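You operate a simulated robot arm through the tools that you are given. There is no shell and no other tool. Be economical: measure what you need, move in short steps, check, and stop when the job is done.

You are at the controls of a simulated robot arm. One attempt, no reset.

Task
Fetch the thumb screw from the top of the long bench and set it on the top of the short bench. Put the green tray from the top of the long bench on the top of the short bench. Take the earth lead from the top of the long bench and put it on the top of washer twelve. Open the wide drawer, take the capacitor from the top of the long bench and put it in the inside of the wide drawer and shut the drawer again. Take the tent card from the top of the long bench and put it on top of the brown tape roll there. Put the harness on the top of the long bench away on the shelf under the long bench. Take the torque driver with the largest size on its label from the top of the long bench and put it on top of the black adapter on the top of pallet twenty-six. Press the drain button two times. Fetch the cap from the top of the small table and set it in the pass tray. Push the bay drawer shut. Put the block marked "pass" from the top of the bay bench on the parts table top. Do these in any order. Set down upright: capacitor, tent card, block.

Only the result counts: the job must be done as asked and must still hold three seconds after the hand-in. Knocking over, shifting, dropping, spilling or breaking anything else fails it. Lids that push on must go on centred and level and be pressed home; caps that screw on are set level and turned clockwise until they are tight.

Robot
A 5-joint arm with a fingered hand on a trunk, on a base that drives. Base frame: it is fixed to the floor where the robot stands at the start and does not move with it; the origin is under the middle of the robot, x ahead of it, y to its left, z up. Units: mm, degrees, N and s.
With the tool pointing down near the work surface it reaches from about 100 to 500 mm from the robot's upright axis, wherever it stands. Its first joint turns from -115.0 to 115.0 degrees. Places, roughly: adapter (5x5x5 cm) [-900, -1700, 700]; bay drawer [-5200, -7500, 700]; block [-5250, -7500, 750]; cap (4x4x4 cm) [-4600, -7300, 800]; capacitor [1000, -1000, 750]; drain button [-4100, -6900, 600]; earth lead (11x2x3 cm) [800, 0, 800]; harness (10x3x7 cm) [1000, 0, 800]; inside of the wide drawer [600, -1000, 700]; parts table top (24x22 cm) [-6660, -6040, 800]; pass tray inside (22x16 cm) [-6240, -6040, 800]; shelf under the long bench [600, -300, 400]; tape roll (10x10x5 cm) [700, -800, 800]; tent card [1000, -750, 750]; thumb screw (3x3x3 cm) [500, -100, 800]; top of the short bench [800, -1500, 800]; top of washer twelve [1700, -1700, 900]; torque driver [750, 0, 1000]; tray [750, -250, 750]; wide drawer [500, -1000, 700]. The tool tilts only in the upright plane through the base axis and itself; it spins freely about its own axis. Payload 2.9 kg.
The TCP is the grasp point between the finger pads, 22 mm short of the fingertips. In the tool frame z runs along the fingers and y along their closing line. The gripper opens to 124 mm. The gripper's body begins 60 mm behind the TCP. The gripper is a hand of 3 fingers: y runs from the thumb to the fingers, the wrist lies at [0, 0, -218] in the tool frame.
Orientation is told as [roll, pitch, yaw] about the base's x, y, z axes, in that order, counted from this pose: with the fingers straight down and closing along the base's y, the tool's x points along the base's -x, its y along +y and its z along -z.

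Tools
- The arm moves only by the tool arm_command. Its argument "rows" is one flat list of numbers, 6 for each row, row after row: the turn, a rotation vector about the base's x, y, z in degrees, then the shift along the base's x, y, z in mm. In form: [wx, wy, wz, dx, dy, dz, wx, wy, wz, dx, dy, dz, ...]. A call has 1 to 20 rows; each row shifts and turns the commanded pose from where the row before left it. Each row takes 0.2 s and may step no farther than 50 mm and 8.6 degrees from the row before; otherwise, the whole call is refused. Where a pose cannot be reached the arm comes as near as it can. A force on the tool above 40 N (or 10 N above the force at the start of the call, whichever is more), or a blocked arm, ends the call early, and 0.2 s more pass. In this call time passes only in rows, and 0.2 s behind the last. The reply holds the time, the measured pose of the TCP, the force on the tool along the base axes, the opening and the grip force, in the units named above and with some noise, with the torque about the TCP (base axes, N m) and any sound that the robot's microphone picked up.
- Cameras (640 x 400 px; columns grow to the right, rows downward): "scene" is now at [14.3, 137.8, 1639.4]; the picture's right is [-0.10, -1.00, 0.00], its down [-0.81, 0.08, -0.58] and it looks along [0.58, -0.06, -0.81] (base axes); focal length 260 px, centre (320, 200). "wrist" rides on the gripper at [64, -37, -75] in the tool frame; the picture's right is [0.50, 0.87, 0.00], its down [-0.62, 0.36, -0.70] and it looks along [-0.61, 0.35, 0.71] (tool axes); focal length 230 px, centre (320, 200). There is no depth. A picture from a camera that has moved, and an enlarged one, comes with that camera's place and axes in the base frame and with its lens.
- get_image(camera): a new picture of that camera. No time passes.
- slide_trunk(by): slides the trunk up (or, below 0, down) by that many mm; the arm and the scene camera ride with it, the base frame stays. It gives what a move gives, with no picture.
- drive_base(legs): drives the robot by 1 to 6 legs, each [ahead, left, turn to the left] in mm, mm and degrees, along the robot's own axes; the way and the turn of a leg run together, so that a leg with both is an arc; at most 1500 mm and 180 degrees a leg. The arm and the cameras ride along, it lands a little off, and it stops where it bumps. It gives what a move gives.
- finger_targets(finger1, finger2, thumb_bend): sets how far each is bent, from 0 (flat) to 100 (curled in); at 30 the hand is open as for a grip, at 70 the pads meet at the TCP. One left out holds its place. A second passes; each finger stops where it meets its share of the squeeze, and holds until it gets a number again. It is the only way to open and close the hand. It gives what a move gives, with no picture; readings hold the bend of each and the force on the fingers (four entries, about 0 where the hand has none), thumb and palm.
- head_to(pan, tilt): turns the head with the scene camera to pan (to the left, within 155 degrees either way) and tilt (down, from -29 to 69), counted from straight ahead of the robot. It gives what a move gives.
- zoom(camera, box): a new picture of the part [left, top, right, bottom] of that camera's present view, enlarged. No time passes.
- close_job(): hands the job in; it is judged then, once.

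Work in short steps. Places have to be worked out from the pictures, the camera data and where the tool is seen: move nearer, look again, correct. Check each grasp and each placing, and mend what went wrong. You have 546 turns and 344 pictures in all, those below and enlarged ones among them. Open the gripper and draw the arm clear of the work before you hand the job in, unless the task says otherwise; then end with one line.

The tools are called after "Call:" by a JSON object that holds its "api" and its "payload". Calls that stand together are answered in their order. arm_command: Moves the arm, as the interface text tells. Its arguments: {"type":"object","properties":{"rows":{"type":"array","items":{"type":"number"}}},"required":["rows"]} The other tools are called the same way: slide_trunk (by) slides the trunk up or down; finger_targets (finger1, finger2, thumb_bend) moves the fingers one by one; drive_base (legs) drives the base; head_to (pan, tilt) turns the head that bears the scene camera; get_image (camera) takes a picture; zoom (camera, box) takes an enlarged picture of a part of a camera's view; close_job () hands the job in.

At the start:

```text
clock: 0.0
tcp_pos: [351.1, 48.3, 1056.9]
tcp_rot: [0.0, 0.0, 0.0]
ft_force: [-0.1, -0.2, 1.3]
wrist_torque: [-0.03, 0.0, -0.02]
finger_gap: 124.0
finger_force: 0.1
shape: jaw
bend: [30.0, 30.0, 30.0]
finger forces: [0.1, 0.1, 0.0, 0.0, 0.0, 0.0]
trunk travel left (down, up): [-750.0, 240.0]
robot x, y, heading: [0.9, -0.8, 0.0]
head pan, tilt: [-5.5, 54.4]
```

scene: 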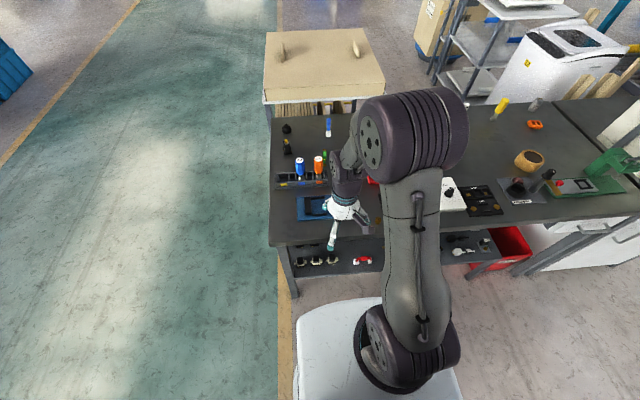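
wrist: 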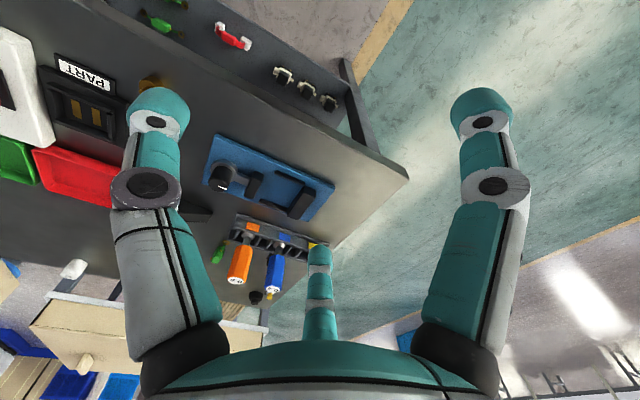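

The first pictures show the long bench ahead, partly hidden by the arm. I zoom into the bench to identify objects.

Call:
{"api": "zoom", "payload": {"camera": "scene", "box": [260, 80, 420, 280]}}

Call:
{"api": "zoom", "payload": {"camera": "scene", "box": [430, 80, 640, 280]}}

```text
2.00 times, centred on (340, 180) of scene
camera zoom: at [14.3, 137.8, 1639.4], right [-0.1, -1.0, 0.0], down [-0.81, 0.08, -0.58], along [0.58, -0.06, -0.81], focal length 520 px, centre (280, 240)
```

zoom: 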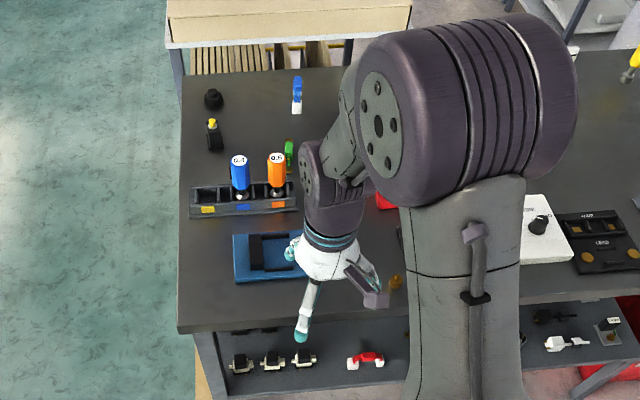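

```text
2.00 times, centred on (535, 180) of scene
camera zoom: at [14.3, 137.8, 1639.4], right [-0.1, -1.0, 0.0], down [-0.81, 0.08, -0.58], along [0.58, -0.06, -0.81], focal length 520 px, centre (-110, 240)
```

zoom: 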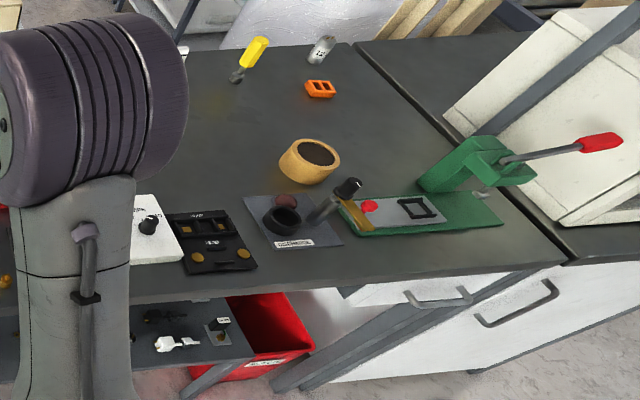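

The arm hides the bench. I swing it to the right about the base axis to clear the view.

Call:
{"api": "arm_command", "payload": {"rows": [0, 0, -8, 3.4, -49.2, 0, 0, 0, -8, -3.5, -49.2, 0, 0, 0, -8, -10.2, -48.3, 0, 0, 0, -8, -16.9, -46.4, 0, 0, 0, -8, -23.2, -43.5, 0, 0, 0, -8, -29, -39.9, 0, 0, 0, -8, -34.3, -35.5, 0, 0, 0, -8, -38.9, -30.3, 0, 0, 0, -8, -42.7, -24.7, 0, 0, 0, -8, -45.7, -18.4, 0, 0, 0, -8, -47.9, -12, 0, 0, 0, -8, -49.1, -5.1, 0]}}

Call:
{"api": "get_image", "payload": {"camera": "scene"}}

```text
clock: 2.6
tcp_pos: [12.3, -348.7, 1062.7]
tcp_rot: [0.1, 0.0, -96.1]
ft_force: [0.2, 0.1, 0.6]
wrist_torque: [0.07, -0.03, -0.02]
finger_gap: 124.1
finger_force: 0.1
shape: jaw
bend: [30.0, 30.0, 30.0]
finger forces: [0.0, 0.0, 0.0, 0.0, 0.1, 0.0]
trunk travel left (down, up): [-750.0, 240.0]
robot x, y, heading: [-1.1, 3.2, 0.1]
head pan, tilt: [-5.5, 54.4]
```

```text
339 pictures are left
camera scene: at [12.2, 137.8, 1639.4], right [-0.1, -1.0, 0.0], down [-0.81, 0.08, -0.58], along [0.58, -0.06, -0.81], focal length 260 px, centre (320, 200)
```

scene: 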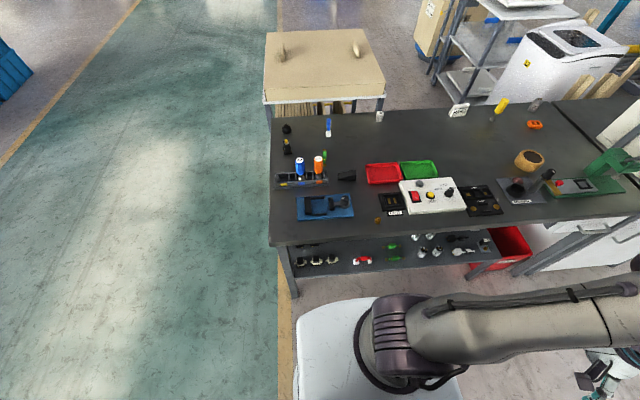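

The bench is now clear. I zoom into its left half, right half and the shelf.

Call:
{"api": "zoom", "payload": {"camera": "scene", "box": [260, 105, 380, 180]}}

Call:
{"api": "zoom", "payload": {"camera": "scene", "box": [360, 140, 520, 240]}}

Call:
{"api": "zoom", "payload": {"camera": "scene", "box": [360, 85, 520, 185]}}

Call:
{"api": "zoom", "payload": {"camera": "scene", "box": [270, 210, 510, 310]}}

Call:
{"api": "zoom", "payload": {"camera": "scene", "box": [480, 85, 640, 185]}}

```text
5.33 times, centred on (320, 142) of scene
camera zoom: at [12.2, 137.8, 1639.4], right [-0.1, -1.0, 0.0], down [-0.81, 0.08, -0.58], along [0.58, -0.06, -0.81], focal length 1387 px, centre (320, 507)
```

zoom: 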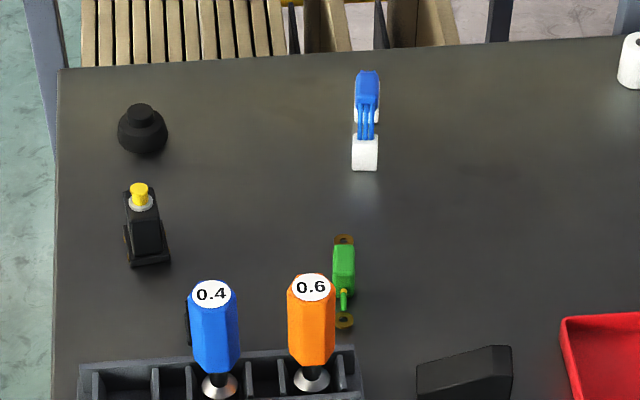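

```text
4.00 times, centred on (440, 190) of scene
camera zoom: at [12.2, 137.8, 1639.4], right [-0.1, -1.0, 0.0], down [-0.81, 0.08, -0.58], along [0.58, -0.06, -0.81], focal length 1040 px, centre (-160, 240)
```

zoom: 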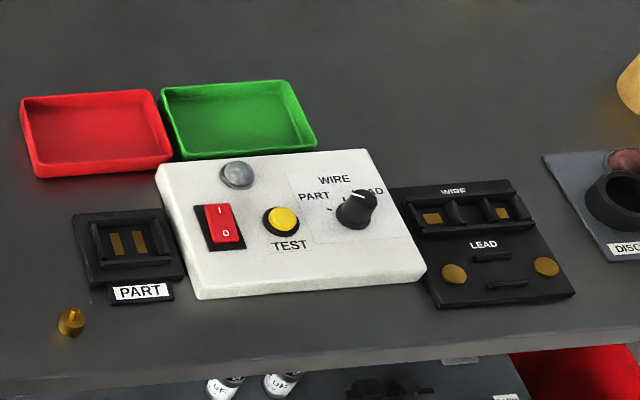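

```text
4.00 times, centred on (440, 135) of scene
camera zoom: at [12.2, 137.8, 1639.4], right [-0.1, -1.0, 0.0], down [-0.81, 0.08, -0.58], along [0.58, -0.06, -0.81], focal length 1040 px, centre (-160, 460)
```

zoom: 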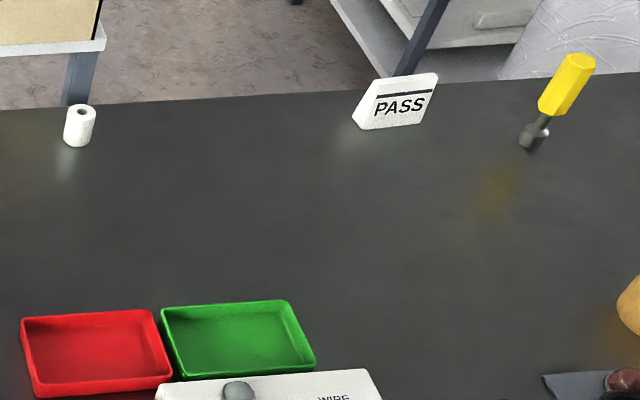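

```text
2.67 times, centred on (390, 260) of scene
camera zoom: at [12.2, 137.8, 1639.4], right [-0.1, -1.0, 0.0], down [-0.81, 0.08, -0.58], along [0.58, -0.06, -0.81], focal length 693 px, centre (133, 40)
```

zoom: 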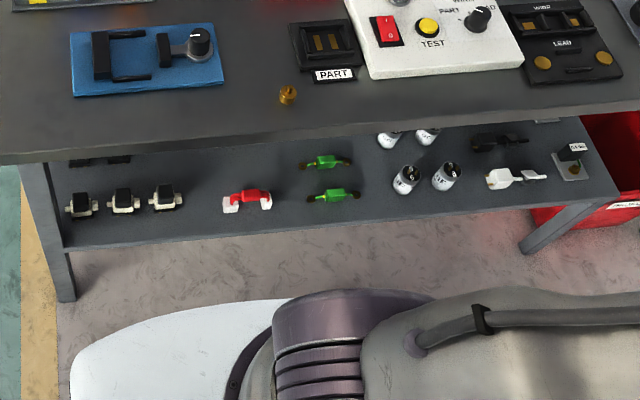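

```text
4.00 times, centred on (560, 135) of scene
camera zoom: at [12.2, 137.8, 1639.4], right [-0.1, -1.0, 0.0], down [-0.81, 0.08, -0.58], along [0.58, -0.06, -0.81], focal length 1040 px, centre (-640, 460)
```

zoom: 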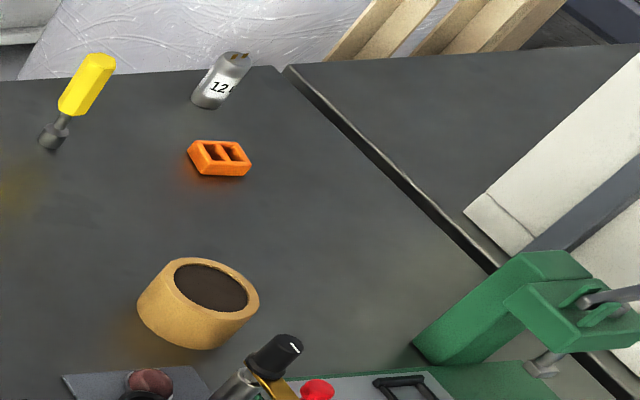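

Objects identified: brass thumb screw, green tray, green earth lead, blue-white harness, 0.6 driver, PASS tent card, grey "12" capacitor. I tilt the head down and look at the robot's own base and then slide the trunk up to triangulate heights.

Call:
{"api": "head_to", "payload": {"pan": -5.5, "tilt": 69}}

Call:
{"api": "get_image", "payload": {"camera": "scene"}}

Call:
{"api": "slide_trunk", "payload": {"by": 200}}

Call:
{"api": "get_image", "payload": {"camera": "scene"}}

```text
clock: 3.4
tcp_pos: [13.5, -349.3, 1061.5]
tcp_rot: [0.0, -0.1, -96.0]
ft_force: [-0.3, 0.1, -0.3]
wrist_torque: [-0.01, 0.01, -0.01]
finger_gap: 124.2
finger_force: 0.0
shape: jaw
bend: [30.0, 30.0, 30.0]
finger forces: [0.0, 0.0, 0.0, 0.0, 0.0, 0.1]
trunk travel left (down, up): [-750.0, 240.0]
robot x, y, heading: [0.6, -4.0, 0.1]
head pan, tilt: [-5.5, 68.8]
```

```text
333 pictures are left
camera scene: at [-2.3, 139.2, 1623.3], right [-0.1, -1.0, 0.0], down [-0.93, 0.09, -0.36], along [0.36, -0.03, -0.93], focal length 260 px, centre (320, 200)
```

scene: 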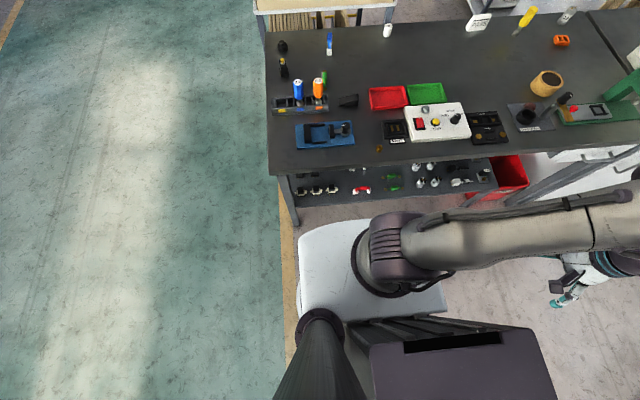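

```text
clock: 5.5
tcp_pos: [13.9, -349.0, 1262.1]
tcp_rot: [-0.1, -0.1, -96.1]
ft_force: [-0.6, -0.1, 0.2]
wrist_torque: [0.01, 0.02, 0.0]
finger_gap: 124.0
finger_force: 0.2
shape: jaw
bend: [30.0, 30.0, 30.0]
finger forces: [0.0, 0.1, 0.0, 0.0, 0.1, 0.0]
trunk travel left (down, up): [-950.0, 40.0]
robot x, y, heading: [2.2, 0.0, -0.1]
head pan, tilt: [-5.5, 68.8]
```

```text
332 pictures are left
camera scene: at [-2.6, 139.2, 1823.2], right [-0.1, -1.0, 0.0], down [-0.93, 0.09, -0.36], along [0.36, -0.03, -0.93], focal length 260 px, centre (320, 200)
```

scene: 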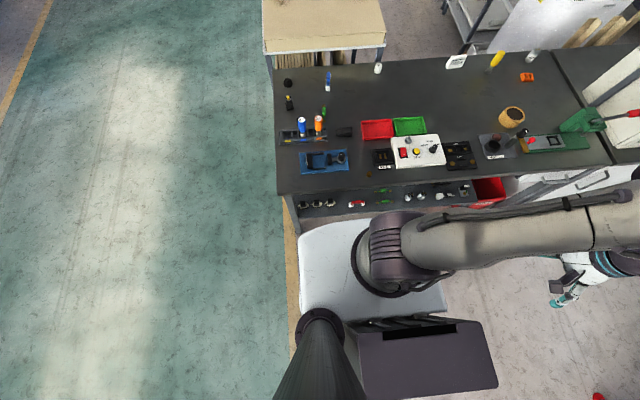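

Bench top is about z 745-750, and back items are near x 1070-1150, so I need to know the arm's far reach with a tilted tool. I test-extend the arm to the right, in free space.

Call:
{"api": "arm_command", "payload": {"rows": [-6, 0, 0, 0, -50, 0, -6, 0, 0, 0, -50, 0, -6, 0, 0, 0, -50, 0, -6, 0, 0, 0, -50, 0, -6, 0, 0, 0, -50, 0, -6, 0, 0, 0, -50, 0, -6, 0, 0, 0, -50, 0, -6, 0, 0, 0, -50, 0, -6, 0, 0, 0, -50, 0, -6, 0, 0, 0, -50, 0, 0, 0, 0, 0, -50, 0, 0, 0, 0, 0, -50, 0]}}

Call:
{"api": "get_image", "payload": {"camera": "wrist"}}

```text
clock: 8.1
tcp_pos: [58.7, -711.2, 1274.5]
tcp_rot: [10.2, -59.4, -101.9]
ft_force: [-0.8, -0.1, 0.4]
wrist_torque: [0.02, -0.02, 0.02]
finger_gap: 124.0
finger_force: 0.0
shape: jaw
bend: [30.0, 30.0, 30.0]
finger forces: [0.0, 0.0, 0.0, 0.0, 0.0, 0.0]
out of reach, approached as far as the arm can: row 2, 3, 4, 5, 6, 7, 8, 9, 10, 11, 12
trunk travel left (down, up): [-950.0, 40.0]
robot x, y, heading: [2.3, -1.0, -0.0]
head pan, tilt: [-5.5, 68.8]
```

```text
331 pictures are left
camera wrist: at [27.7, -612.5, 1254.7], right [0.91, 0.2, -0.35], down [0.29, 0.28, 0.91], along [0.28, -0.94, 0.2], focal length 230 px, centre (320, 200)
```

wrist: 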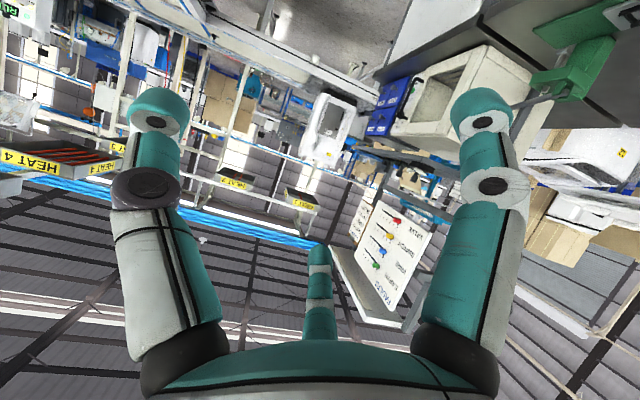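

The arm reaches about 710 mm at 60° tilt. I want to see the robot's chassis, so I bring the tool back to vertical and later look back with the wrist camera.

Call:
{"api": "arm_command", "payload": {"rows": [6, 0, 0, 0, 30, 0, 6, 0, 0, 0, 30, 0, 6, 0, 0, 0, 30, 0, 6, 0, 0, 0, 30, 0, 6, 0, 0, 0, 30, 0, 6, 0, 0, 0, 30, 0, 6, 0, 0, 0, 30, 0, 6, 0, 0, 0, 30, 0, 6, 0, 0, 0, 30, 0, 6, 0, 0, 0, 30, 0]}}

```text
clock: 10.3
tcp_pos: [63.1, -511.2, 1286.4]
tcp_rot: [0.0, 0.2, -96.0]
ft_force: [0.6, 0.5, 0.1]
wrist_torque: [0.04, 0.0, 0.01]
finger_gap: 123.8
finger_force: 0.1
shape: jaw
bend: [30.0, 30.0, 30.0]
finger forces: [0.0, 0.0, 0.0, 0.0, 0.0, 0.0]
out of reach, approached as far as the arm can: row 1, 2, 3, 4, 5, 6, 7, 8, 9, 10
trunk travel left (down, up): [-950.0, 40.0]
robot x, y, heading: [-2.1, 0.3, -0.1]
head pan, tilt: [-5.5, 68.8]
```

Now spin the tool 160° so the wrist camera looks back at the robot, moving it inward a bit.

Call:
{"api": "arm_command", "payload": {"rows": [0, 0, 8, 0, 20, 0, 0, 0, 8, 0, 20, 0, 0, 0, 8, 0, 20, 0, 0, 0, 8, 0, 20, 0, 0, 0, 8, 0, 20, 0, 0, 0, 8, 0, 20, 0, 0, 0, 8, 0, 20, 0, 0, 0, 8, 0, 20, 0, 0, 0, 8, 0, 20, 0, 0, 0, 8, 0, 20, 0, 0, 0, 8, 0, 0, 0, 0, 0, 8, 0, 0, 0, 0, 0, 8, 0, 0, 0, 0, 0, 8, 0, 0, 0, 0, 0, 8, 0, 0, 0, 0, 0, 8, 0, 0, 0, 0, 0, 8, 0, 0, 0, 0, 0, 8, 0, 0, 0, 0, 0, 8, 0, 0, 0, 0, 0, 8, 0, 0, 0]}}

Call:
{"api": "get_image", "payload": {"camera": "wrist"}}

```text
clock: 14.5
tcp_pos: [141.2, -498.5, 1307.9]
tcp_rot: [0.6, 0.0, 1.6]
ft_force: [-1.1, -0.6, 0.3]
wrist_torque: [-0.02, -0.01, -0.01]
finger_gap: 124.1
finger_force: 0.0
shape: jaw
bend: [30.0, 30.0, 30.0]
finger forces: [0.0, 0.2, 0.1, 0.1, 0.0, 0.0]
out of reach, approached as far as the arm can: row 1, 2, 3, 4, 5, 6, 7, 8, 9, 10, 17, 18, 19, 20
trunk travel left (down, up): [-950.0, 40.0]
robot x, y, heading: [0.3, -4.3, -0.1]
head pan, tilt: [-5.5, 68.8]
```

```text
330 pictures are left
camera wrist: at [77.3, -538.3, 1382.9], right [-0.52, 0.85, 0.01], down [0.61, 0.37, 0.7], along [0.6, 0.38, -0.71], focal length 230 px, centre (320, 200)
```

wrist: 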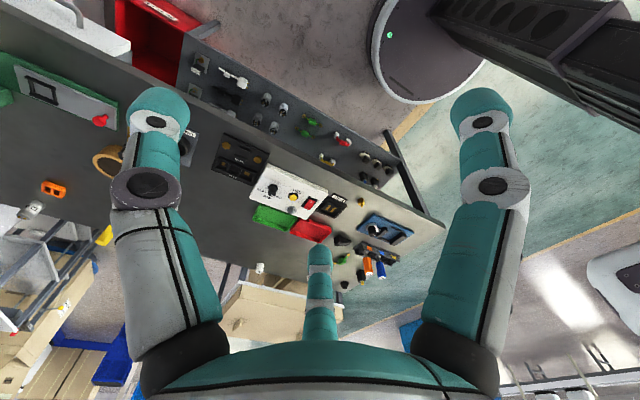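

The base appears as a low round disc with a narrow column. I send a small correction to see where the commanded pose truly is.

Call:
{"api": "arm_command", "payload": {"rows": [0, 0, 0, 0, 30, 0, 0, 0, 0, 0, 30, 0]}}

Call:
{"api": "zoom", "payload": {"camera": "wrist", "box": [340, 0, 640, 190]}}

```text
clock: 15.1
tcp_pos: [139.9, -498.6, 1306.6]
tcp_rot: [0.7, 0.2, 1.4]
ft_force: [-0.2, -0.5, -1.1]
wrist_torque: [0.02, -0.02, 0.0]
finger_gap: 123.8
finger_force: 0.1
shape: jaw
bend: [30.0, 30.0, 30.0]
finger forces: [0.0, 0.0, 0.0, 0.0, 0.1, 0.1]
out of reach, approached as far as the arm can: row 1, 2
trunk travel left (down, up): [-950.0, 40.0]
robot x, y, heading: [3.5, -4.5, 0.1]
head pan, tilt: [-5.5, 68.8]
```

```text
2.11 times, centred on (490, 95) of wrist
camera zoom: at [76.0, -538.4, 1382.9], right [-0.52, 0.85, 0.01], down [0.61, 0.36, 0.7], along [0.6, 0.37, -0.71], focal length 484 px, centre (-38, 421)
```

zoom: 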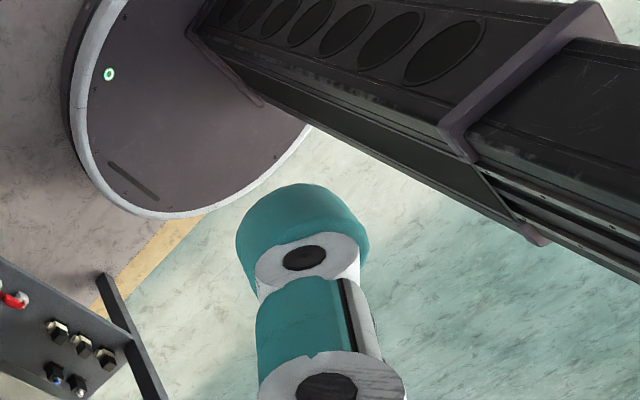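

The disc base is about 300 mm high with radius about 240, and the wrist spin seems to have hit a joint limit. I spin back and check the pose.

Call:
{"api": "arm_command", "payload": {"rows": [0, 0, -8, 0, 0, 0, 0, 0, -8, 0, 0, 0, 0, 0, -8, 0, 0, 0, 0, 0, -8, 0, 0, 0, 0, 0, -8, 0, 0, 0, 0, 0, -8, 0, 0, 0, 0, 0, -8, 0, 0, 0, 0, 0, -8, 0, 0, 0]}}

```text
clock: 16.9
tcp_pos: [138.8, -500.6, 1306.2]
tcp_rot: [0.0, 0.3, -62.6]
ft_force: [0.2, -0.4, 0.6]
wrist_torque: [0.01, -0.02, 0.0]
finger_gap: 123.8
finger_force: 0.1
shape: jaw
bend: [30.0, 30.0, 30.0]
finger forces: [0.0, 0.0, 0.0, 0.0, 0.0, 0.0]
trunk travel left (down, up): [-950.0, 40.0]
robot x, y, heading: [1.4, 2.4, 0.3]
head pan, tilt: [-5.5, 68.8]
```

Commands restart from the achieved pose, good. I retract the arm and look right with the head before driving that way.

Call:
{"api": "arm_command", "payload": {"rows": [0, 0, 0, -11, 42, 0, 0, 0, 0, -11, 42, 0, 0, 0, 0, -11, 42, 0, 0, 0, 0, -11, 42, 0, 0, 0, 0, -11, 42, 0]}}

Call:
{"api": "head_to", "payload": {"pan": -70, "tilt": 35}}

Call:
{"api": "get_image", "payload": {"camera": "scene"}}

```text
clock: 18.1
tcp_pos: [136.1, -498.6, 1313.1]
tcp_rot: [0.1, 0.5, -62.5]
ft_force: [0.1, -0.6, 0.7]
wrist_torque: [0.02, 0.07, 0.0]
finger_gap: 124.0
finger_force: 0.1
shape: jaw
bend: [30.0, 30.0, 30.0]
finger forces: [0.0, 0.0, 0.1, 0.0, 0.0, 0.0]
out of reach, approached as far as the arm can: row 1, 2, 3, 4, 5
trunk travel left (down, up): [-950.0, 40.0]
robot x, y, heading: [-4.4, 0.1, -0.1]
head pan, tilt: [-5.5, 68.8]
```

```text
clock: 19.5
tcp_pos: [135.0, -498.0, 1313.4]
tcp_rot: [0.1, 0.4, -62.5]
ft_force: [-0.3, -1.0, 0.4]
wrist_torque: [-0.03, -0.01, -0.03]
finger_gap: 124.0
finger_force: 0.1
shape: jaw
bend: [30.0, 30.0, 30.0]
finger forces: [0.0, 0.0, 0.1, 0.1, 0.1, 0.0]
trunk travel left (down, up): [-950.0, 40.0]
robot x, y, heading: [-0.4, -0.8, -0.1]
head pan, tilt: [-70.0, 35.0]
```

```text
328 pictures are left
camera scene: at [-27.9, 61.8, 1866.9], right [-0.94, -0.34, 0.0], down [-0.2, 0.54, -0.82], along [0.28, -0.77, -0.57], focal length 260 px, centre (320, 200)
```

scene: 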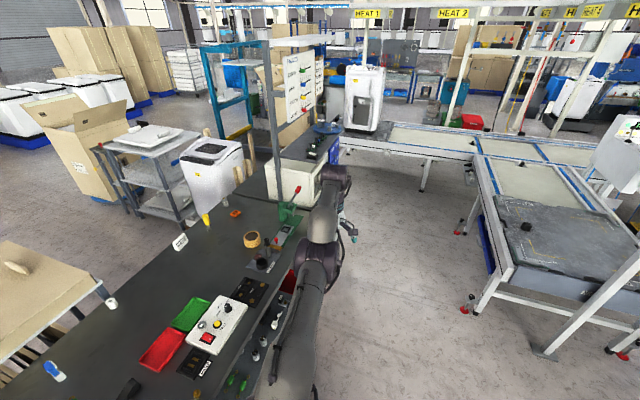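

There's open floor to the right, but the arm seems stuck at its stretched singularity. I try moving down first, then inward.

Call:
{"api": "arm_command", "payload": {"rows": [0, 0, 0, 0, 0, -30, 0, 0, 0, 0, 0, -30, 0, 0, 0, -5, 20, -30, 0, 0, 0, -5, 20, -30, 0, 0, 0, -10, 40, 0, 0, 0, 0, -10, 40, 0, 0, 0, 0, -10, 40, 0]}}

```text
clock: 21.1
tcp_pos: [132.4, -514.0, 1212.7]
tcp_rot: [0.2, 0.6, -62.5]
ft_force: [0.2, 0.8, 0.9]
wrist_torque: [0.0, 0.04, 0.0]
finger_gap: 123.8
finger_force: 0.1
shape: jaw
bend: [30.0, 30.0, 30.0]
finger forces: [0.0, 0.0, 0.1, 0.0, 0.0, 0.0]
out of reach, approached as far as the arm can: row 1, 3, 4, 5, 6, 7
trunk travel left (down, up): [-950.0, 40.0]
robot x, y, heading: [-0.3, -0.9, 0.0]
head pan, tilt: [-70.0, 35.0]
```

Still stretched. I tilt the tool outward while pulling in, which should bend the elbow.

Call:
{"api": "arm_command", "payload": {"rows": [-5.8, -1.5, 0, 0, 0, 0, -5.8, -1.5, 0, 0, 0, 0, -5.8, -1.5, 0, 0, 0, 0, 0, 0, 0, -10, 40, 0, 0, 0, 0, -10, 40, 0, 0, 0, 0, -10, 40, 0]}}

Call:
{"api": "get_image", "payload": {"camera": "scene"}}

```text
clock: 22.5
tcp_pos: [174.6, -575.6, 1219.6]
tcp_rot: [-5.1, -16.9, -61.9]
ft_force: [-0.1, -1.4, 0.1]
wrist_torque: [0.01, -0.02, 0.01]
finger_gap: 123.7
finger_force: 0.1
shape: jaw
bend: [30.0, 30.0, 30.0]
finger forces: [0.0, 0.0, 0.0, 0.0, 0.0, 0.0]
out of reach, approached as far as the arm can: row 1, 2, 3, 4, 5, 6
trunk travel left (down, up): [-950.0, 40.0]
robot x, y, heading: [0.6, -4.2, -0.0]
head pan, tilt: [-70.0, 35.0]
```

```text
327 pictures are left
camera scene: at [-27.8, 61.8, 1866.9], right [-0.94, -0.34, 0.0], down [-0.2, 0.54, -0.82], along [0.28, -0.77, -0.57], focal length 260 px, centre (320, 200)
```

scene: 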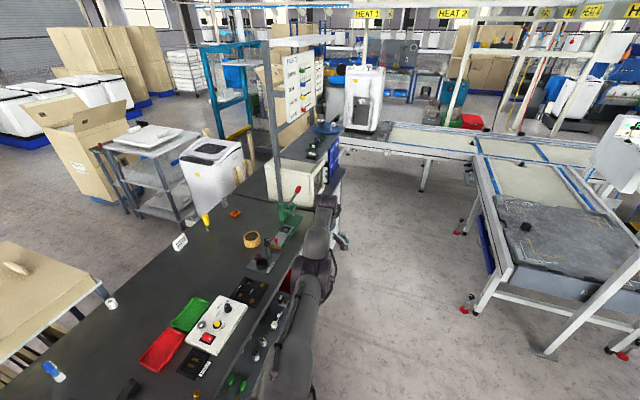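

The arm is at its dead-straight elbow singularity. I try many small inward steps, which should let the solver creep out.

Call:
{"api": "arm_command", "payload": {"rows": [0, 0, 0, -1, 3, 0, 0, 0, 0, -1, 3, 0, 0, 0, 0, -1, 3, 0, 0, 0, 0, -1, 3, 0, 0, 0, 0, -1, 3, 0, 0, 0, 0, -1, 3, 0, 0, 0, 0, -1, 3, 0, 0, 0, 0, -1, 3, 0, 0, 0, 0, -1, 3, 0, 0, 0, 0, -1, 3, 0, 0, 0, 0, -2, 6, 0, 0, 0, 0, -2, 6, 0, 0, 0, 0, -2, 6, 0, 0, 0, 0, -2, 6, 0, 0, 0, 0, -2, 6, 0, 0, 0, 0, -2, 6, 0, 0, 0, 0, -2, 6, 0, 0, 0, 0, -2, 6, 0, 0, 0, 0, -2, 6, 0, 0, 0, 0, -2, 6, 0]}}

```text
clock: 26.7
tcp_pos: [174.0, -576.0, 1219.3]
tcp_rot: [-5.1, -16.9, -61.9]
ft_force: [-0.2, 0.3, 0.1]
wrist_torque: [-0.04, 0.01, 0.0]
finger_gap: 123.9
finger_force: 0.1
shape: jaw
bend: [30.0, 30.0, 30.0]
finger forces: [0.1, 0.1, 0.1, 0.0, 0.1, 0.0]
out of reach, approached as far as the arm can: row 1, 2, 3, 5, 6, 8, 9, 10, 11, 12, 13, 14, 15, 16, 17, 18, 19, 20
trunk travel left (down, up): [-950.0, 40.0]
robot x, y, heading: [-6.1, 0.3, -0.2]
head pan, tilt: [-70.0, 35.0]
```

I try upward tangential motion combined with inward, which should bend the elbow the other way.

Call:
{"api": "arm_command", "payload": {"rows": [0, 0, 0, -3, 10, 45, 0, 0, 0, -3, 10, 45, 0, 0, 0, -8, 30, 30, 0, 0, 0, -8, 30, 0]}}

```text
clock: 27.7
tcp_pos: [187.1, -551.4, 1352.5]
tcp_rot: [-4.6, -17.1, -62.0]
ft_force: [-0.3, 0.4, 0.0]
wrist_torque: [0.02, 0.01, 0.02]
finger_gap: 124.0
finger_force: 0.1
shape: jaw
bend: [30.0, 30.0, 30.0]
finger forces: [0.0, 0.0, 0.0, 0.0, 0.0, 0.0]
out of reach, approached as far as the arm can: row 1, 2, 3, 4
trunk travel left (down, up): [-950.0, 40.0]
robot x, y, heading: [0.1, 0.4, -0.3]
head pan, tilt: [-70.0, 35.0]
```

Still limited; perhaps I'm simply too high. I move straight down 300 mm (free floor below) and see.

Call:
{"api": "arm_command", "payload": {"rows": [0, 0, 0, 0, 0, -30, 0, 0, 0, 0, 0, -30, 0, 0, 0, 0, 0, -30, 0, 0, 0, 0, 0, -30, 0, 0, 0, 0, 0, -30, 0, 0, 0, 0, 0, -30, 0, 0, 0, 0, 0, -30, 0, 0, 0, 0, 0, -30, 0, 0, 0, 0, 0, -30, 0, 0, 0, 0, 0, -30]}}

```text
clock: 29.9
tcp_pos: [200.1, -552.5, 1061.1]
tcp_rot: [-4.2, -17.3, -61.8]
ft_force: [0.1, -0.7, -0.1]
wrist_torque: [-0.03, -0.02, -0.01]
finger_gap: 123.7
finger_force: 0.1
shape: jaw
bend: [30.0, 30.0, 30.0]
finger forces: [0.0, 0.0, 0.0, 0.0, 0.0, 0.0]
out of reach, approached as far as the arm can: row 1, 2, 3, 4, 8, 9, 10
trunk travel left (down, up): [-950.0, 40.0]
robot x, y, heading: [0.2, -0.2, -0.1]
head pan, tilt: [-70.0, 35.0]
```

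The middle rows succeeded, i.e. the elbow does bend inside the shell. I go up to the bulge and then inward from there.

Call:
{"api": "arm_command", "payload": {"rows": [0, 0, 0, 0, 0, 30, 0, 0, 0, 0, 0, 30, 0, 0, 0, 0, 0, 30, 0, 0, 0, 0, 0, 30, 0, 0, 0, 0, 0, 30, 0, 0, 0, -3, 10, 0, 0, 0, 0, -3, 10, 0, 0, 0, 0, -6, 20, 0, 0, 0, 0, -10, 30, 0, 0, 0, 0, -10, 30, 0, 0, 0, 0, -10, 30, 0]}}

```text
clock: 32.3
tcp_pos: [212.1, -567.3, 1209.0]
tcp_rot: [-4.0, -17.2, -61.8]
ft_force: [-0.5, 0.0, 0.6]
wrist_torque: [0.01, 0.01, -0.03]
finger_gap: 123.9
finger_force: 0.1
shape: jaw
bend: [30.0, 30.0, 30.0]
finger forces: [0.0, 0.0, 0.0, 0.0, 0.0, 0.1]
out of reach, approached as far as the arm can: row 1, 2, 3, 5, 6, 7, 8, 9, 10, 11
trunk travel left (down, up): [-950.0, 40.0]
robot x, y, heading: [0.6, -2.5, -0.1]
head pan, tilt: [-70.0, 35.0]
```

The tilt azimuth (-75°) doesn't match the TCP azimuth (-69.5°), so the orientation is infeasible for 5 joints. I rotate the tool about z to match and pull inward along the radius.

Call:
{"api": "arm_command", "payload": {"rows": [0, 0, 5.6, 0, 0, 0, 0, 0, 0, -3.5, 9.4, 0, 0, 0, 0, -7, 18.8, 0, 0, 0, 0, -10.5, 28.2, 0, 0, 0, 0, -14, 37.5, 0]}}

```text
clock: 33.5
tcp_pos: [234.8, -561.1, 1209.8]
tcp_rot: [-4.9, -17.0, -56.2]
ft_force: [0.3, -0.1, 0.1]
wrist_torque: [0.0, -0.02, 0.03]
finger_gap: 124.0
finger_force: 0.1
shape: jaw
bend: [30.0, 30.0, 30.0]
finger forces: [0.0, 0.0, 0.0, 0.0, 0.0, 0.0]
out of reach, approached as far as the arm can: row 1, 2, 3, 4, 5
trunk travel left (down, up): [-950.0, 40.0]
robot x, y, heading: [-4.2, -1.7, 0.1]
head pan, tilt: [-70.0, 35.0]
```

I need to see the arm's actual configuration, so I aim the head at it.

Call:
{"api": "head_to", "payload": {"pan": -65, "tilt": 62}}

Call:
{"api": "get_image", "payload": {"camera": "scene"}}

```text
clock: 34.4
tcp_pos: [235.4, -560.6, 1209.7]
tcp_rot: [-4.9, -17.0, -56.3]
ft_force: [-0.4, 0.2, -0.9]
wrist_torque: [0.0, 0.03, -0.03]
finger_gap: 123.7
finger_force: 0.1
shape: jaw
bend: [30.0, 30.0, 30.0]
finger forces: [0.0, 0.0, 0.0, 0.0, 0.0, 0.1]
trunk travel left (down, up): [-950.0, 40.0]
robot x, y, heading: [1.9, -0.7, 0.3]
head pan, tilt: [-65.0, 62.0]
```

```text
326 pictures are left
camera scene: at [-30.9, 86.2, 1830.4], right [-0.91, -0.42, 0.0], down [-0.37, 0.8, -0.47], along [0.2, -0.43, -0.88], focal length 260 px, centre (320, 200)
```

scene: 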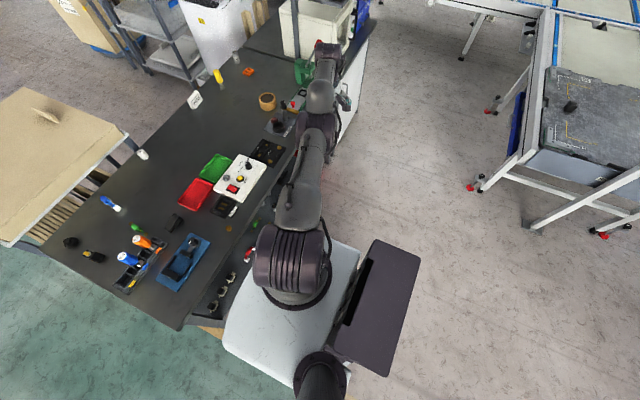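

The arm is indeed straight. I untilt the tool, go up along the shell, then come straight down so the path passes well inside the shell, and check.

Call:
{"api": "arm_command", "payload": {"rows": [5.63, 1.77, 0, -6.5, 21, 0, 5.63, 1.77, 0, -6.5, 21, 0, 5.63, 1.77, 0, -6.5, 21, 0, 0, 0, 0, -2, 5, 40, 0, 0, 0, -2, 5, 40, 0, 0, 0, -2, 7, 40, 0, 0, 0, -3, 9, 40, 0, 0, 0, -4, 12, 40, 0, 0, 0, -5, 15, 40]}}

Call:
{"api": "arm_command", "payload": {"rows": [0, 0, 0, 0, 0, -40, 0, 0, 0, 0, 0, -40, 0, 0, 0, 0, 0, -40, 0, 0, 0, 0, 0, -40, 0, 0, 0, 0, 0, -40, 0, 0, 0, 0, 0, -40, 0, 0, 0, 0, 0, -40]}}

```text
clock: 36.4
tcp_pos: [200.0, -438.1, 1436.5]
tcp_rot: [0.0, 0.0, -57.0]
ft_force: [0.5, 0.2, -0.9]
wrist_torque: [0.0, -0.02, 0.03]
finger_gap: 123.8
finger_force: 0.0
shape: jaw
bend: [30.0, 30.0, 30.0]
finger forces: [0.0, 0.1, 0.0, 0.0, 0.1, 0.1]
out of reach, approached as far as the arm can: row 1, 5, 7, 8
trunk travel left (down, up): [-950.0, 40.0]
robot x, y, heading: [-2.3, -2.2, -0.3]
head pan, tilt: [-65.0, 62.0]
```

```text
clock: 38.0
tcp_pos: [196.2, -446.5, 1413.6]
tcp_rot: [0.3, 1.1, -57.1]
ft_force: [0.1, -0.3, -0.5]
wrist_torque: [0.02, -0.02, 0.01]
finger_gap: 124.1
finger_force: 0.1
shape: jaw
bend: [30.0, 30.0, 30.0]
finger forces: [0.0, 0.0, 0.1, 0.0, 0.0, 0.0]
out of reach, approached as far as the arm can: row 1, 2, 3, 4, 5, 6, 7
trunk travel left (down, up): [-950.0, 40.0]
robot x, y, heading: [0.5, 1.4, -0.1]
head pan, tilt: [-65.0, 62.0]
```

Stuck at a straight elbow. I sweep the wrist downward along a slightly shrinking arc so the elbow can bend gradually.

Call:
{"api": "arm_command", "payload": {"rows": [0, 0, 0, 7.2, -16.5, -45.2, 0, 0, 0, 5.5, -12.5, -46.6, 0, 0, 0, 3.7, -8.5, -47.7, 0, 0, 0, 1.9, -4.3, -48.3, 0, 0, 0, 0, -0.1, -48.5, 0, 0, 0, -1.8, 4, -48.2, 0, 0, 0, -3.6, 8.2, -47.4, 0, 0, 0, -5.4, 12.3, -46.3, 0, 0, 0, -7.1, 16.1, -44.7, 0, 0, 0, -8.7, 19.9, -42.7, 0, 0, 0, -10.3, 23.5, -40.3, 0, 0, 0, -11.7, 26.6, -37.7, 0, 0, 0, -13, 29.7, -34.6, 0, 0, 0, -14.2, 32.4, -31.2, 0, 0, 0, -15.3, 34.9, -27.5]}}

```text
clock: 41.2
tcp_pos: [133.0, -293.5, 766.9]
tcp_rot: [0.0, 0.0, -57.1]
ft_force: [-0.5, 0.1, -0.1]
wrist_torque: [-0.01, -0.02, 0.01]
finger_gap: 123.9
finger_force: 0.1
shape: jaw
bend: [30.0, 30.0, 30.0]
finger forces: [0.1, 0.0, 0.1, 0.0, 0.0, 0.0]
out of reach, approached as far as the arm can: row 1, 4, 7, 12, 15
trunk travel left (down, up): [-950.0, 40.0]
robot x, y, heading: [0.7, 2.9, -0.0]
head pan, tilt: [-65.0, 62.0]
```

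Now at a low position with the arm steep. I try moving straight up and inward from here.

Call:
{"api": "arm_command", "payload": {"rows": [0, 0, 0, -8, 18, 0, 0, 0, 0, -8, 18, 0, 0, 0, 0, -8, 18, 0, 0, 0, 0, -8, 18, 0, 0, 0, 0, 0, 0, 20, 0, 0, 0, 0, 0, 20, 0, 0, 0, 0, 0, 20, 0, 0, 0, 0, 0, 20]}}

```text
clock: 43.0
tcp_pos: [111.3, -274.6, 750.8]
tcp_rot: [0.2, 0.2, -57.0]
ft_force: [1.0, 0.0, -0.3]
wrist_torque: [-0.05, -0.01, 0.01]
finger_gap: 123.7
finger_force: 0.1
shape: jaw
bend: [30.0, 30.0, 30.0]
finger forces: [0.1, 0.0, 0.0, 0.0, 0.0, 0.1]
out of reach, approached as far as the arm can: row 1, 2, 3, 4, 5, 6, 7, 8
trunk travel left (down, up): [-950.0, 40.0]
robot x, y, heading: [-0.8, -0.0, 0.2]
head pan, tilt: [-65.0, 62.0]
```

My theory: the elbow is in the wrong slightly-bent branch near a joint limit. I sweep up stretched outward, then reverse downward with shrinking radius in the same call.

Call:
{"api": "arm_command", "payload": {"rows": [0, 0, 0, 16.6, -41, 20.7, 0, 0, 0, 13.7, -33.7, 31.9, 0, 0, 0, 12.6, -31, 35.1, 0, 0, 0, 11.3, -28, 38, 0, 0, 0, 10, -24.7, 40.4, 0, 0, 0, 8.7, -21.4, 42.7, 0, 0, 0, 7.2, -17.7, 44.6, 0, 0, 0, 5.7, -14, 46, 0, 0, 0, 4.1, -10.2, 47.3, 0, 0, 0, 2.5, -6.2, 48, 0, 0, 0, 0.9, -2.2, 48.4, 0, 0, 0, -0.7, 1.8, 48.5, 0, 0, 0, -2.3, 5.7, 48.1, 0, 0, 0, -3.9, 9.7, 47.4, 0, 0, 0, -5.5, 13.5, 46.2, 0, 0, 0, 1.9, -4.6, -48.8, 0, 0, 0, 2.3, -5.7, -46.3, 0, 0, 0, -0.7, 1.8, -46.6, 0, 0, 0, -3.4, 8.3, -45.6, 0, 0, 0, -6, 14.7, -43.4]}}

```text
clock: 47.2
tcp_pos: [201.9, -501.1, 1164.4]
tcp_rot: [0.0, 0.1, -57.0]
ft_force: [-0.7, 1.1, -0.7]
wrist_torque: [0.01, 0.02, 0.01]
finger_gap: 124.0
finger_force: 0.1
shape: jaw
bend: [30.0, 30.0, 30.0]
finger forces: [0.0, 0.0, 0.1, 0.0, 0.0, 0.1]
out of reach, approached as far as the arm can: row 1, 6, 12, 16, 17, 18, 19, 20
trunk travel left (down, up): [-950.0, 40.0]
robot x, y, heading: [-1.4, -1.7, -0.0]
head pan, tilt: [-65.0, 62.0]
```

That direction fails; I try the mirror: sweep down stretched, then up with shrinking radius.

Call:
{"api": "arm_command", "payload": {"rows": [0, 0, 0, -1.2, 2.9, -48.2, 0, 0, 0, -3.5, 8.6, -47.4, 0, 0, 0, -5.1, 12.6, -46.4, 0, 0, 0, -6.6, 16.3, -45, 0, 0, 0, 4.7, -11.7, 45.7, 0, 0, 0, 4.2, -10.5, 45.5, 0, 0, 0, 2, -4.9, 46.5, 0, 0, 0, -0.7, 1.8, 45.7, 0, 0, 0, -3.3, 8.2, 45.6, 0, 0, 0, -6.6, 16.3, 43.3]}}

```text
clock: 49.4
tcp_pos: [191.5, -500.5, 1245.6]
tcp_rot: [0.0, 0.2, -57.0]
ft_force: [-0.6, 0.4, 0.1]
wrist_torque: [-0.02, -0.02, -0.01]
finger_gap: 123.8
finger_force: 0.0
shape: jaw
bend: [30.0, 30.0, 30.0]
finger forces: [0.1, 0.0, 0.1, 0.1, 0.0, 0.1]
out of reach, approached as far as the arm can: row 5, 6, 8, 9, 10
trunk travel left (down, up): [-950.0, 40.0]
robot x, y, heading: [-2.8, -0.4, -0.2]
head pan, tilt: [-65.0, 62.0]
```

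Perhaps the joint rates near straight are the limit. I try twenty 1 mm inward steps with the tool vertical.

Call:
{"api": "arm_command", "payload": {"rows": [0, 0, 0, -0.36, 0.93, 0, 0, 0, 0, -0.36, 0.93, 0, 0, 0, 0, -0.36, 0.93, 0, 0, 0, 0, -0.36, 0.93, 0, 0, 0, 0, -0.36, 0.93, 0, 0, 0, 0, -0.36, 0.93, 0, 0, 0, 0, -0.36, 0.93, 0, 0, 0, 0, -0.36, 0.93, 0, 0, 0, 0, -0.36, 0.93, 0, 0, 0, 0, -0.36, 0.93, 0, 0, 0, 0, -0.36, 0.93, 0, 0, 0, 0, -0.36, 0.93, 0, 0, 0, 0, -0.36, 0.93, 0, 0, 0, 0, -0.36, 0.93, 0, 0, 0, 0, -0.36, 0.93, 0, 0, 0, 0, -0.36, 0.93, 0, 0, 0, 0, -0.36, 0.93, 0, 0, 0, 0, -0.36, 0.93, 0, 0, 0, 0, -0.36, 0.93, 0, 0, 0, 0, -0.36, 0.93, 0]}}

```text
clock: 53.6
tcp_pos: [190.5, -501.0, 1245.0]
tcp_rot: [0.0, 0.1, -57.1]
ft_force: [-0.5, -0.2, -0.4]
wrist_torque: [0.0, -0.03, -0.03]
finger_gap: 124.0
finger_force: 0.0
shape: jaw
bend: [30.0, 30.0, 30.0]
finger forces: [0.1, 0.0, 0.0, 0.0, 0.0, 0.0]
out of reach, approached as far as the arm can: row 8, 11, 15, 19
trunk travel left (down, up): [-950.0, 40.0]
robot x, y, heading: [-4.4, -2.9, -0.0]
head pan, tilt: [-65.0, 62.0]
```

Zero motion: the solver only moves tangentially here. Tool pitch rotation shares into the elbow, so I tilt outward with the wrist nearly fixed and then test an inward step.

Call:
{"api": "arm_command", "payload": {"rows": [-7.95, -3.02, 0, 11.4, -29.9, 2.4, -7.95, -3.02, 0, 11, -29, 7.1, -7.95, -3.02, 0, 10.4, -27.5, 11.7, -7.95, -3.02, 0, 9.5, -25, 16.1, -7.95, -3.02, 0, 8.5, -22.3, 20, -7.95, -3.02, 0, 7.2, -18.9, 23.5, -7.95, -3.02, 0, 5.8, -15.1, 26.6, 0, 0, 0, -3.6, 9.4, 0, 0, 0, 0, -7.2, 18.7, 0, 0, 0, 0, -10.7, 28, 0]}}

```text
clock: 55.8
tcp_pos: [327.2, -654.3, 1361.6]
tcp_rot: [-18.7, -57.7, -46.0]
ft_force: [0.0, -0.7, 0.4]
wrist_torque: [0.01, -0.02, -0.01]
finger_gap: 124.0
finger_force: 0.0
shape: jaw
bend: [30.0, 30.0, 30.0]
finger forces: [0.1, 0.0, 0.0, 0.1, 0.1, 0.1]
out of reach, approached as far as the arm can: row 1, 2, 3, 4, 5, 6, 7, 8, 9, 10
trunk travel left (down, up): [-950.0, 40.0]
robot x, y, heading: [-2.5, -1.7, -0.2]
head pan, tilt: [-65.0, 62.0]
```

The data show the arm's axis sits at about (60, 4), 60 mm ahead of the origin — that explains the plane mismatches. With the right plane, I rotate the tool inward with the wrist slowly shrinking, then test inward.

Call:
{"api": "arm_command", "payload": {"rows": [7.88, 3.2, 0, -7, 17.1, -26.6, 7.88, 3.2, 0, -8.5, 20.9, -23.6, 7.88, 3.2, 0, -9.9, 24.3, -20, 7.88, 3.2, 0, -11, 27.2, -16.1, 7.88, 3.2, 0, -11.9, 29.3, -11.8, 7.88, 3.2, 0, -12.6, 31, -7.1, 7.88, 3.2, 0, -12.9, 31.9, -2.5, 7.88, 3.2, 0, -13.1, 32.3, 2.3, 7.88, 3.2, 0, -13, 32, 7.1, 7.88, 3.2, 0, -12.6, 31, 11.7, 0, 0, 0, -5.6, 13.9, 0, 0, 0, 0, -9.4, 23.2, 0, 0, 0, 0, -13.2, 32.4, 0]}}

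```text
clock: 58.6
tcp_pos: [187.3, -315.5, 1292.9]
tcp_rot: [5.5, 24.7, -55.2]
ft_force: [0.2, -0.4, 0.2]
wrist_torque: [-0.02, -0.01, 0.02]
finger_gap: 124.0
finger_force: 0.0
shape: jaw
bend: [30.0, 30.0, 30.0]
finger forces: [0.0, 0.1, 0.0, 0.0, 0.1, 0.1]
out of reach, approached as far as the arm can: row 6, 8, 9
trunk travel left (down, up): [-950.0, 40.0]
robot x, y, heading: [1.6, 0.8, 0.2]
head pan, tilt: [-65.0, 62.0]
```

Unstuck. I bring the tool back to vertical near radius 340 about the arm axis. I'll avoid full stretch from now on.

Call:
{"api": "arm_command", "payload": {"rows": [-7.85, -3.18, 0, 0, 0, 0, -7.85, -3.18, 0, 0, 0, 0, -7.85, -3.18, 0, 0, 0, 0, 0, 0, 0, 0, 0, 0]}}

```text
clock: 59.6
tcp_pos: [189.1, -317.7, 1291.5]
tcp_rot: [0.0, 0.0, -56.4]
ft_force: [0.1, -0.1, 0.3]
wrist_torque: [0.0, 0.03, 0.01]
finger_gap: 124.1
finger_force: 0.1
shape: jaw
bend: [30.0, 30.0, 30.0]
finger forces: [0.0, 0.0, 0.0, 0.0, 0.0, 0.0]
trunk travel left (down, up): [-950.0, 40.0]
robot x, y, heading: [2.4, 2.9, 0.2]
head pan, tilt: [-65.0, 62.0]
```

The arm is controllable again: axis (60,4), shoulder z about 1210+trunk, wrist radius limit about 505. Now I drive right to look at the drawer area from the front.

Call:
{"api": "drive_base", "payload": {"legs": [[-100, -900, 0]]}}

Call:
{"api": "head_to", "payload": {"pan": -10, "tilt": 45}}

Call:
{"api": "get_image", "payload": {"camera": "scene"}}

```text
clock: 64.4
tcp_pos: [89.9, -1217.6, 1292.4]
tcp_rot: [0.0, 0.0, -56.5]
ft_force: [0.5, 0.0, 0.0]
wrist_torque: [-0.01, 0.0, 0.01]
finger_gap: 123.8
finger_force: 0.1
shape: jaw
bend: [30.0, 30.0, 30.0]
finger forces: [0.0, 0.0, 0.1, 0.0, 0.0, 0.0]
trunk travel left (down, up): [-950.0, 40.0]
robot x, y, heading: [-100.5, -901.0, -0.1]
head pan, tilt: [-65.0, 62.0]
```

```text
clock: 65.6
tcp_pos: [89.3, -1217.6, 1292.0]
tcp_rot: [0.0, 0.0, -56.4]
ft_force: [-0.1, 0.4, -0.6]
wrist_torque: [0.0, 0.0, -0.03]
finger_gap: 123.8
finger_force: 0.0
shape: jaw
bend: [30.0, 30.0, 30.0]
finger forces: [0.1, 0.0, 0.0, 0.1, 0.1, 0.0]
trunk travel left (down, up): [-950.0, 40.0]
robot x, y, heading: [-96.7, -899.5, 0.0]
head pan, tilt: [-10.0, 45.0]
```

```text
325 pictures are left
camera scene: at [-77.3, -769.7, 1852.1], right [-0.17, -0.98, 0.0], down [-0.7, 0.12, -0.71], along [0.7, -0.12, -0.71], focal length 260 px, centre (320, 200)
```

scene: 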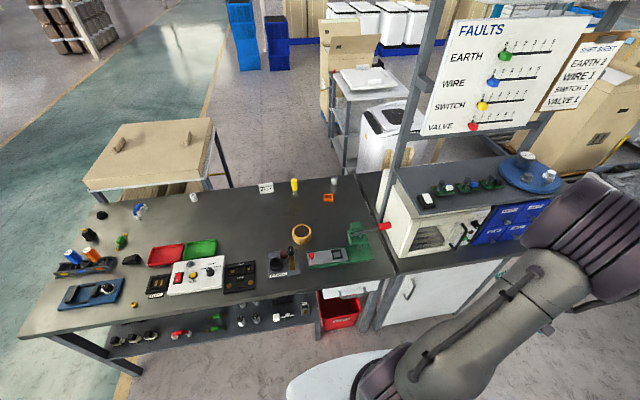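

The drive is accurate. I zoom into the drawer area and the machine behind.

Call:
{"api": "zoom", "payload": {"camera": "scene", "box": [240, 230, 440, 355]}}

Call:
{"api": "zoom", "payload": {"camera": "scene", "box": [240, 60, 480, 210]}}

Call:
{"api": "zoom", "payload": {"camera": "scene", "box": [380, 130, 620, 280]}}

```text
3.20 times, centred on (340, 292) of scene
camera zoom: at [-77.3, -769.7, 1852.1], right [-0.17, -0.98, 0.0], down [-0.7, 0.12, -0.71], along [0.7, -0.12, -0.71], focal length 832 px, centre (256, -96)
```

zoom: 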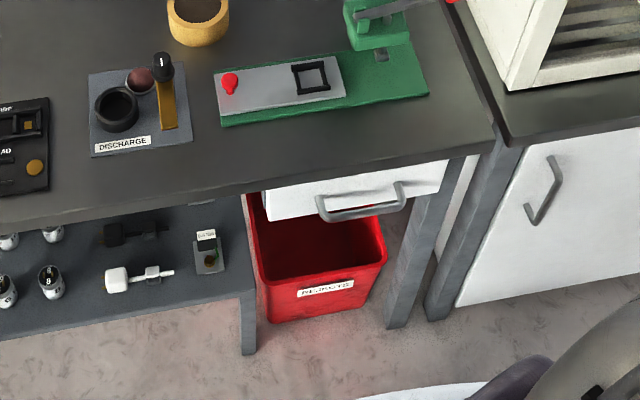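

```text
2.67 times, centred on (360, 135) of scene
camera zoom: at [-77.3, -769.7, 1852.1], right [-0.17, -0.98, 0.0], down [-0.7, 0.12, -0.71], along [0.7, -0.12, -0.71], focal length 693 px, centre (213, 373)
```

zoom: 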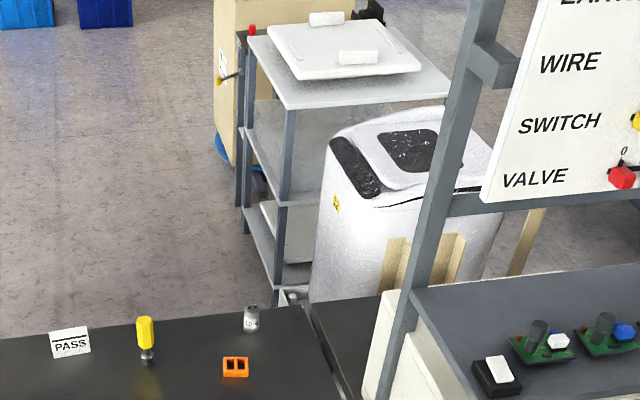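

```text
2.67 times, centred on (500, 205) of scene
camera zoom: at [-77.3, -769.7, 1852.1], right [-0.17, -0.98, 0.0], down [-0.7, 0.12, -0.71], along [0.7, -0.12, -0.71], focal length 693 px, centre (-160, 187)
```

zoom: 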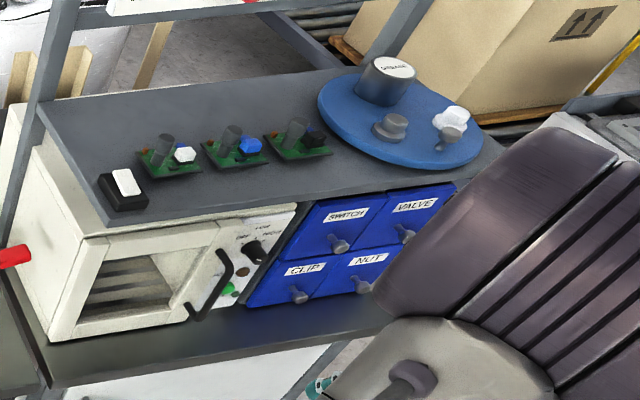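

The back of the bench is open floor, so capacitor and tent card are reachable from behind. I zoom on the left half from this viewpoint to triangulate the bench height.

Call:
{"api": "zoom", "payload": {"camera": "scene", "box": [40, 190, 280, 340]}}

```text
2.67 times, centred on (160, 265) of scene
camera zoom: at [-77.3, -769.7, 1852.1], right [-0.17, -0.98, 0.0], down [-0.7, 0.12, -0.71], along [0.7, -0.12, -0.71], focal length 693 px, centre (747, 27)
```

zoom: 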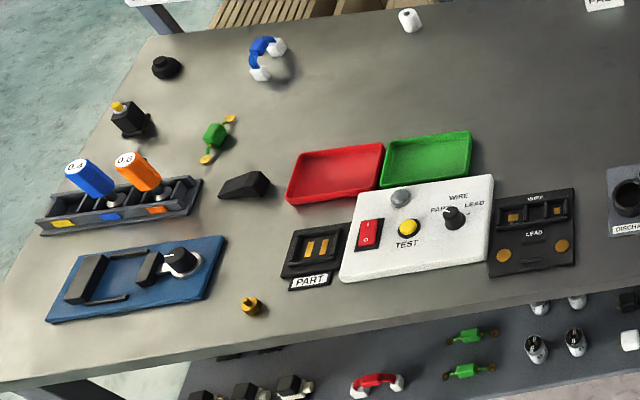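

Triangulation gives bench top z≈825, so items are nearer: screw (474,-117), tray (702,-344), tent card (1039,-644), capacitor (1056,-1050), tape roll (692,-803). First the thumb screw: I drive to about (80,-200).

Call:
{"api": "drive_base", "payload": {"legs": [[178, 700, 0]]}}

Call:
{"api": "slide_trunk", "payload": {"by": -200}}

```text
clock: 69.7
tcp_pos: [266.7, -483.6, 1292.4]
tcp_rot: [-0.1, 0.0, -55.5]
ft_force: [0.4, -0.2, -0.7]
wrist_torque: [0.01, -0.05, 0.0]
finger_gap: 123.6
finger_force: 0.0
shape: jaw
bend: [30.0, 30.0, 30.0]
finger forces: [0.0, 0.0, 0.1, 0.0, 0.0, 0.1]
trunk travel left (down, up): [-950.0, 40.0]
robot x, y, heading: [78.1, -167.8, 0.7]
head pan, tilt: [-10.0, 45.0]
```

```text
clock: 71.8
tcp_pos: [267.7, -482.6, 1093.1]
tcp_rot: [0.0, 0.1, -55.6]
ft_force: [-0.6, 0.4, 0.7]
wrist_torque: [-0.02, 0.01, -0.03]
finger_gap: 124.0
finger_force: 0.0
shape: jaw
bend: [30.0, 30.0, 30.0]
finger forces: [0.0, 0.1, 0.1, 0.0, 0.0, 0.0]
trunk travel left (down, up): [-750.0, 240.0]
robot x, y, heading: [72.8, -166.9, 0.7]
head pan, tilt: [-10.0, 45.0]
```

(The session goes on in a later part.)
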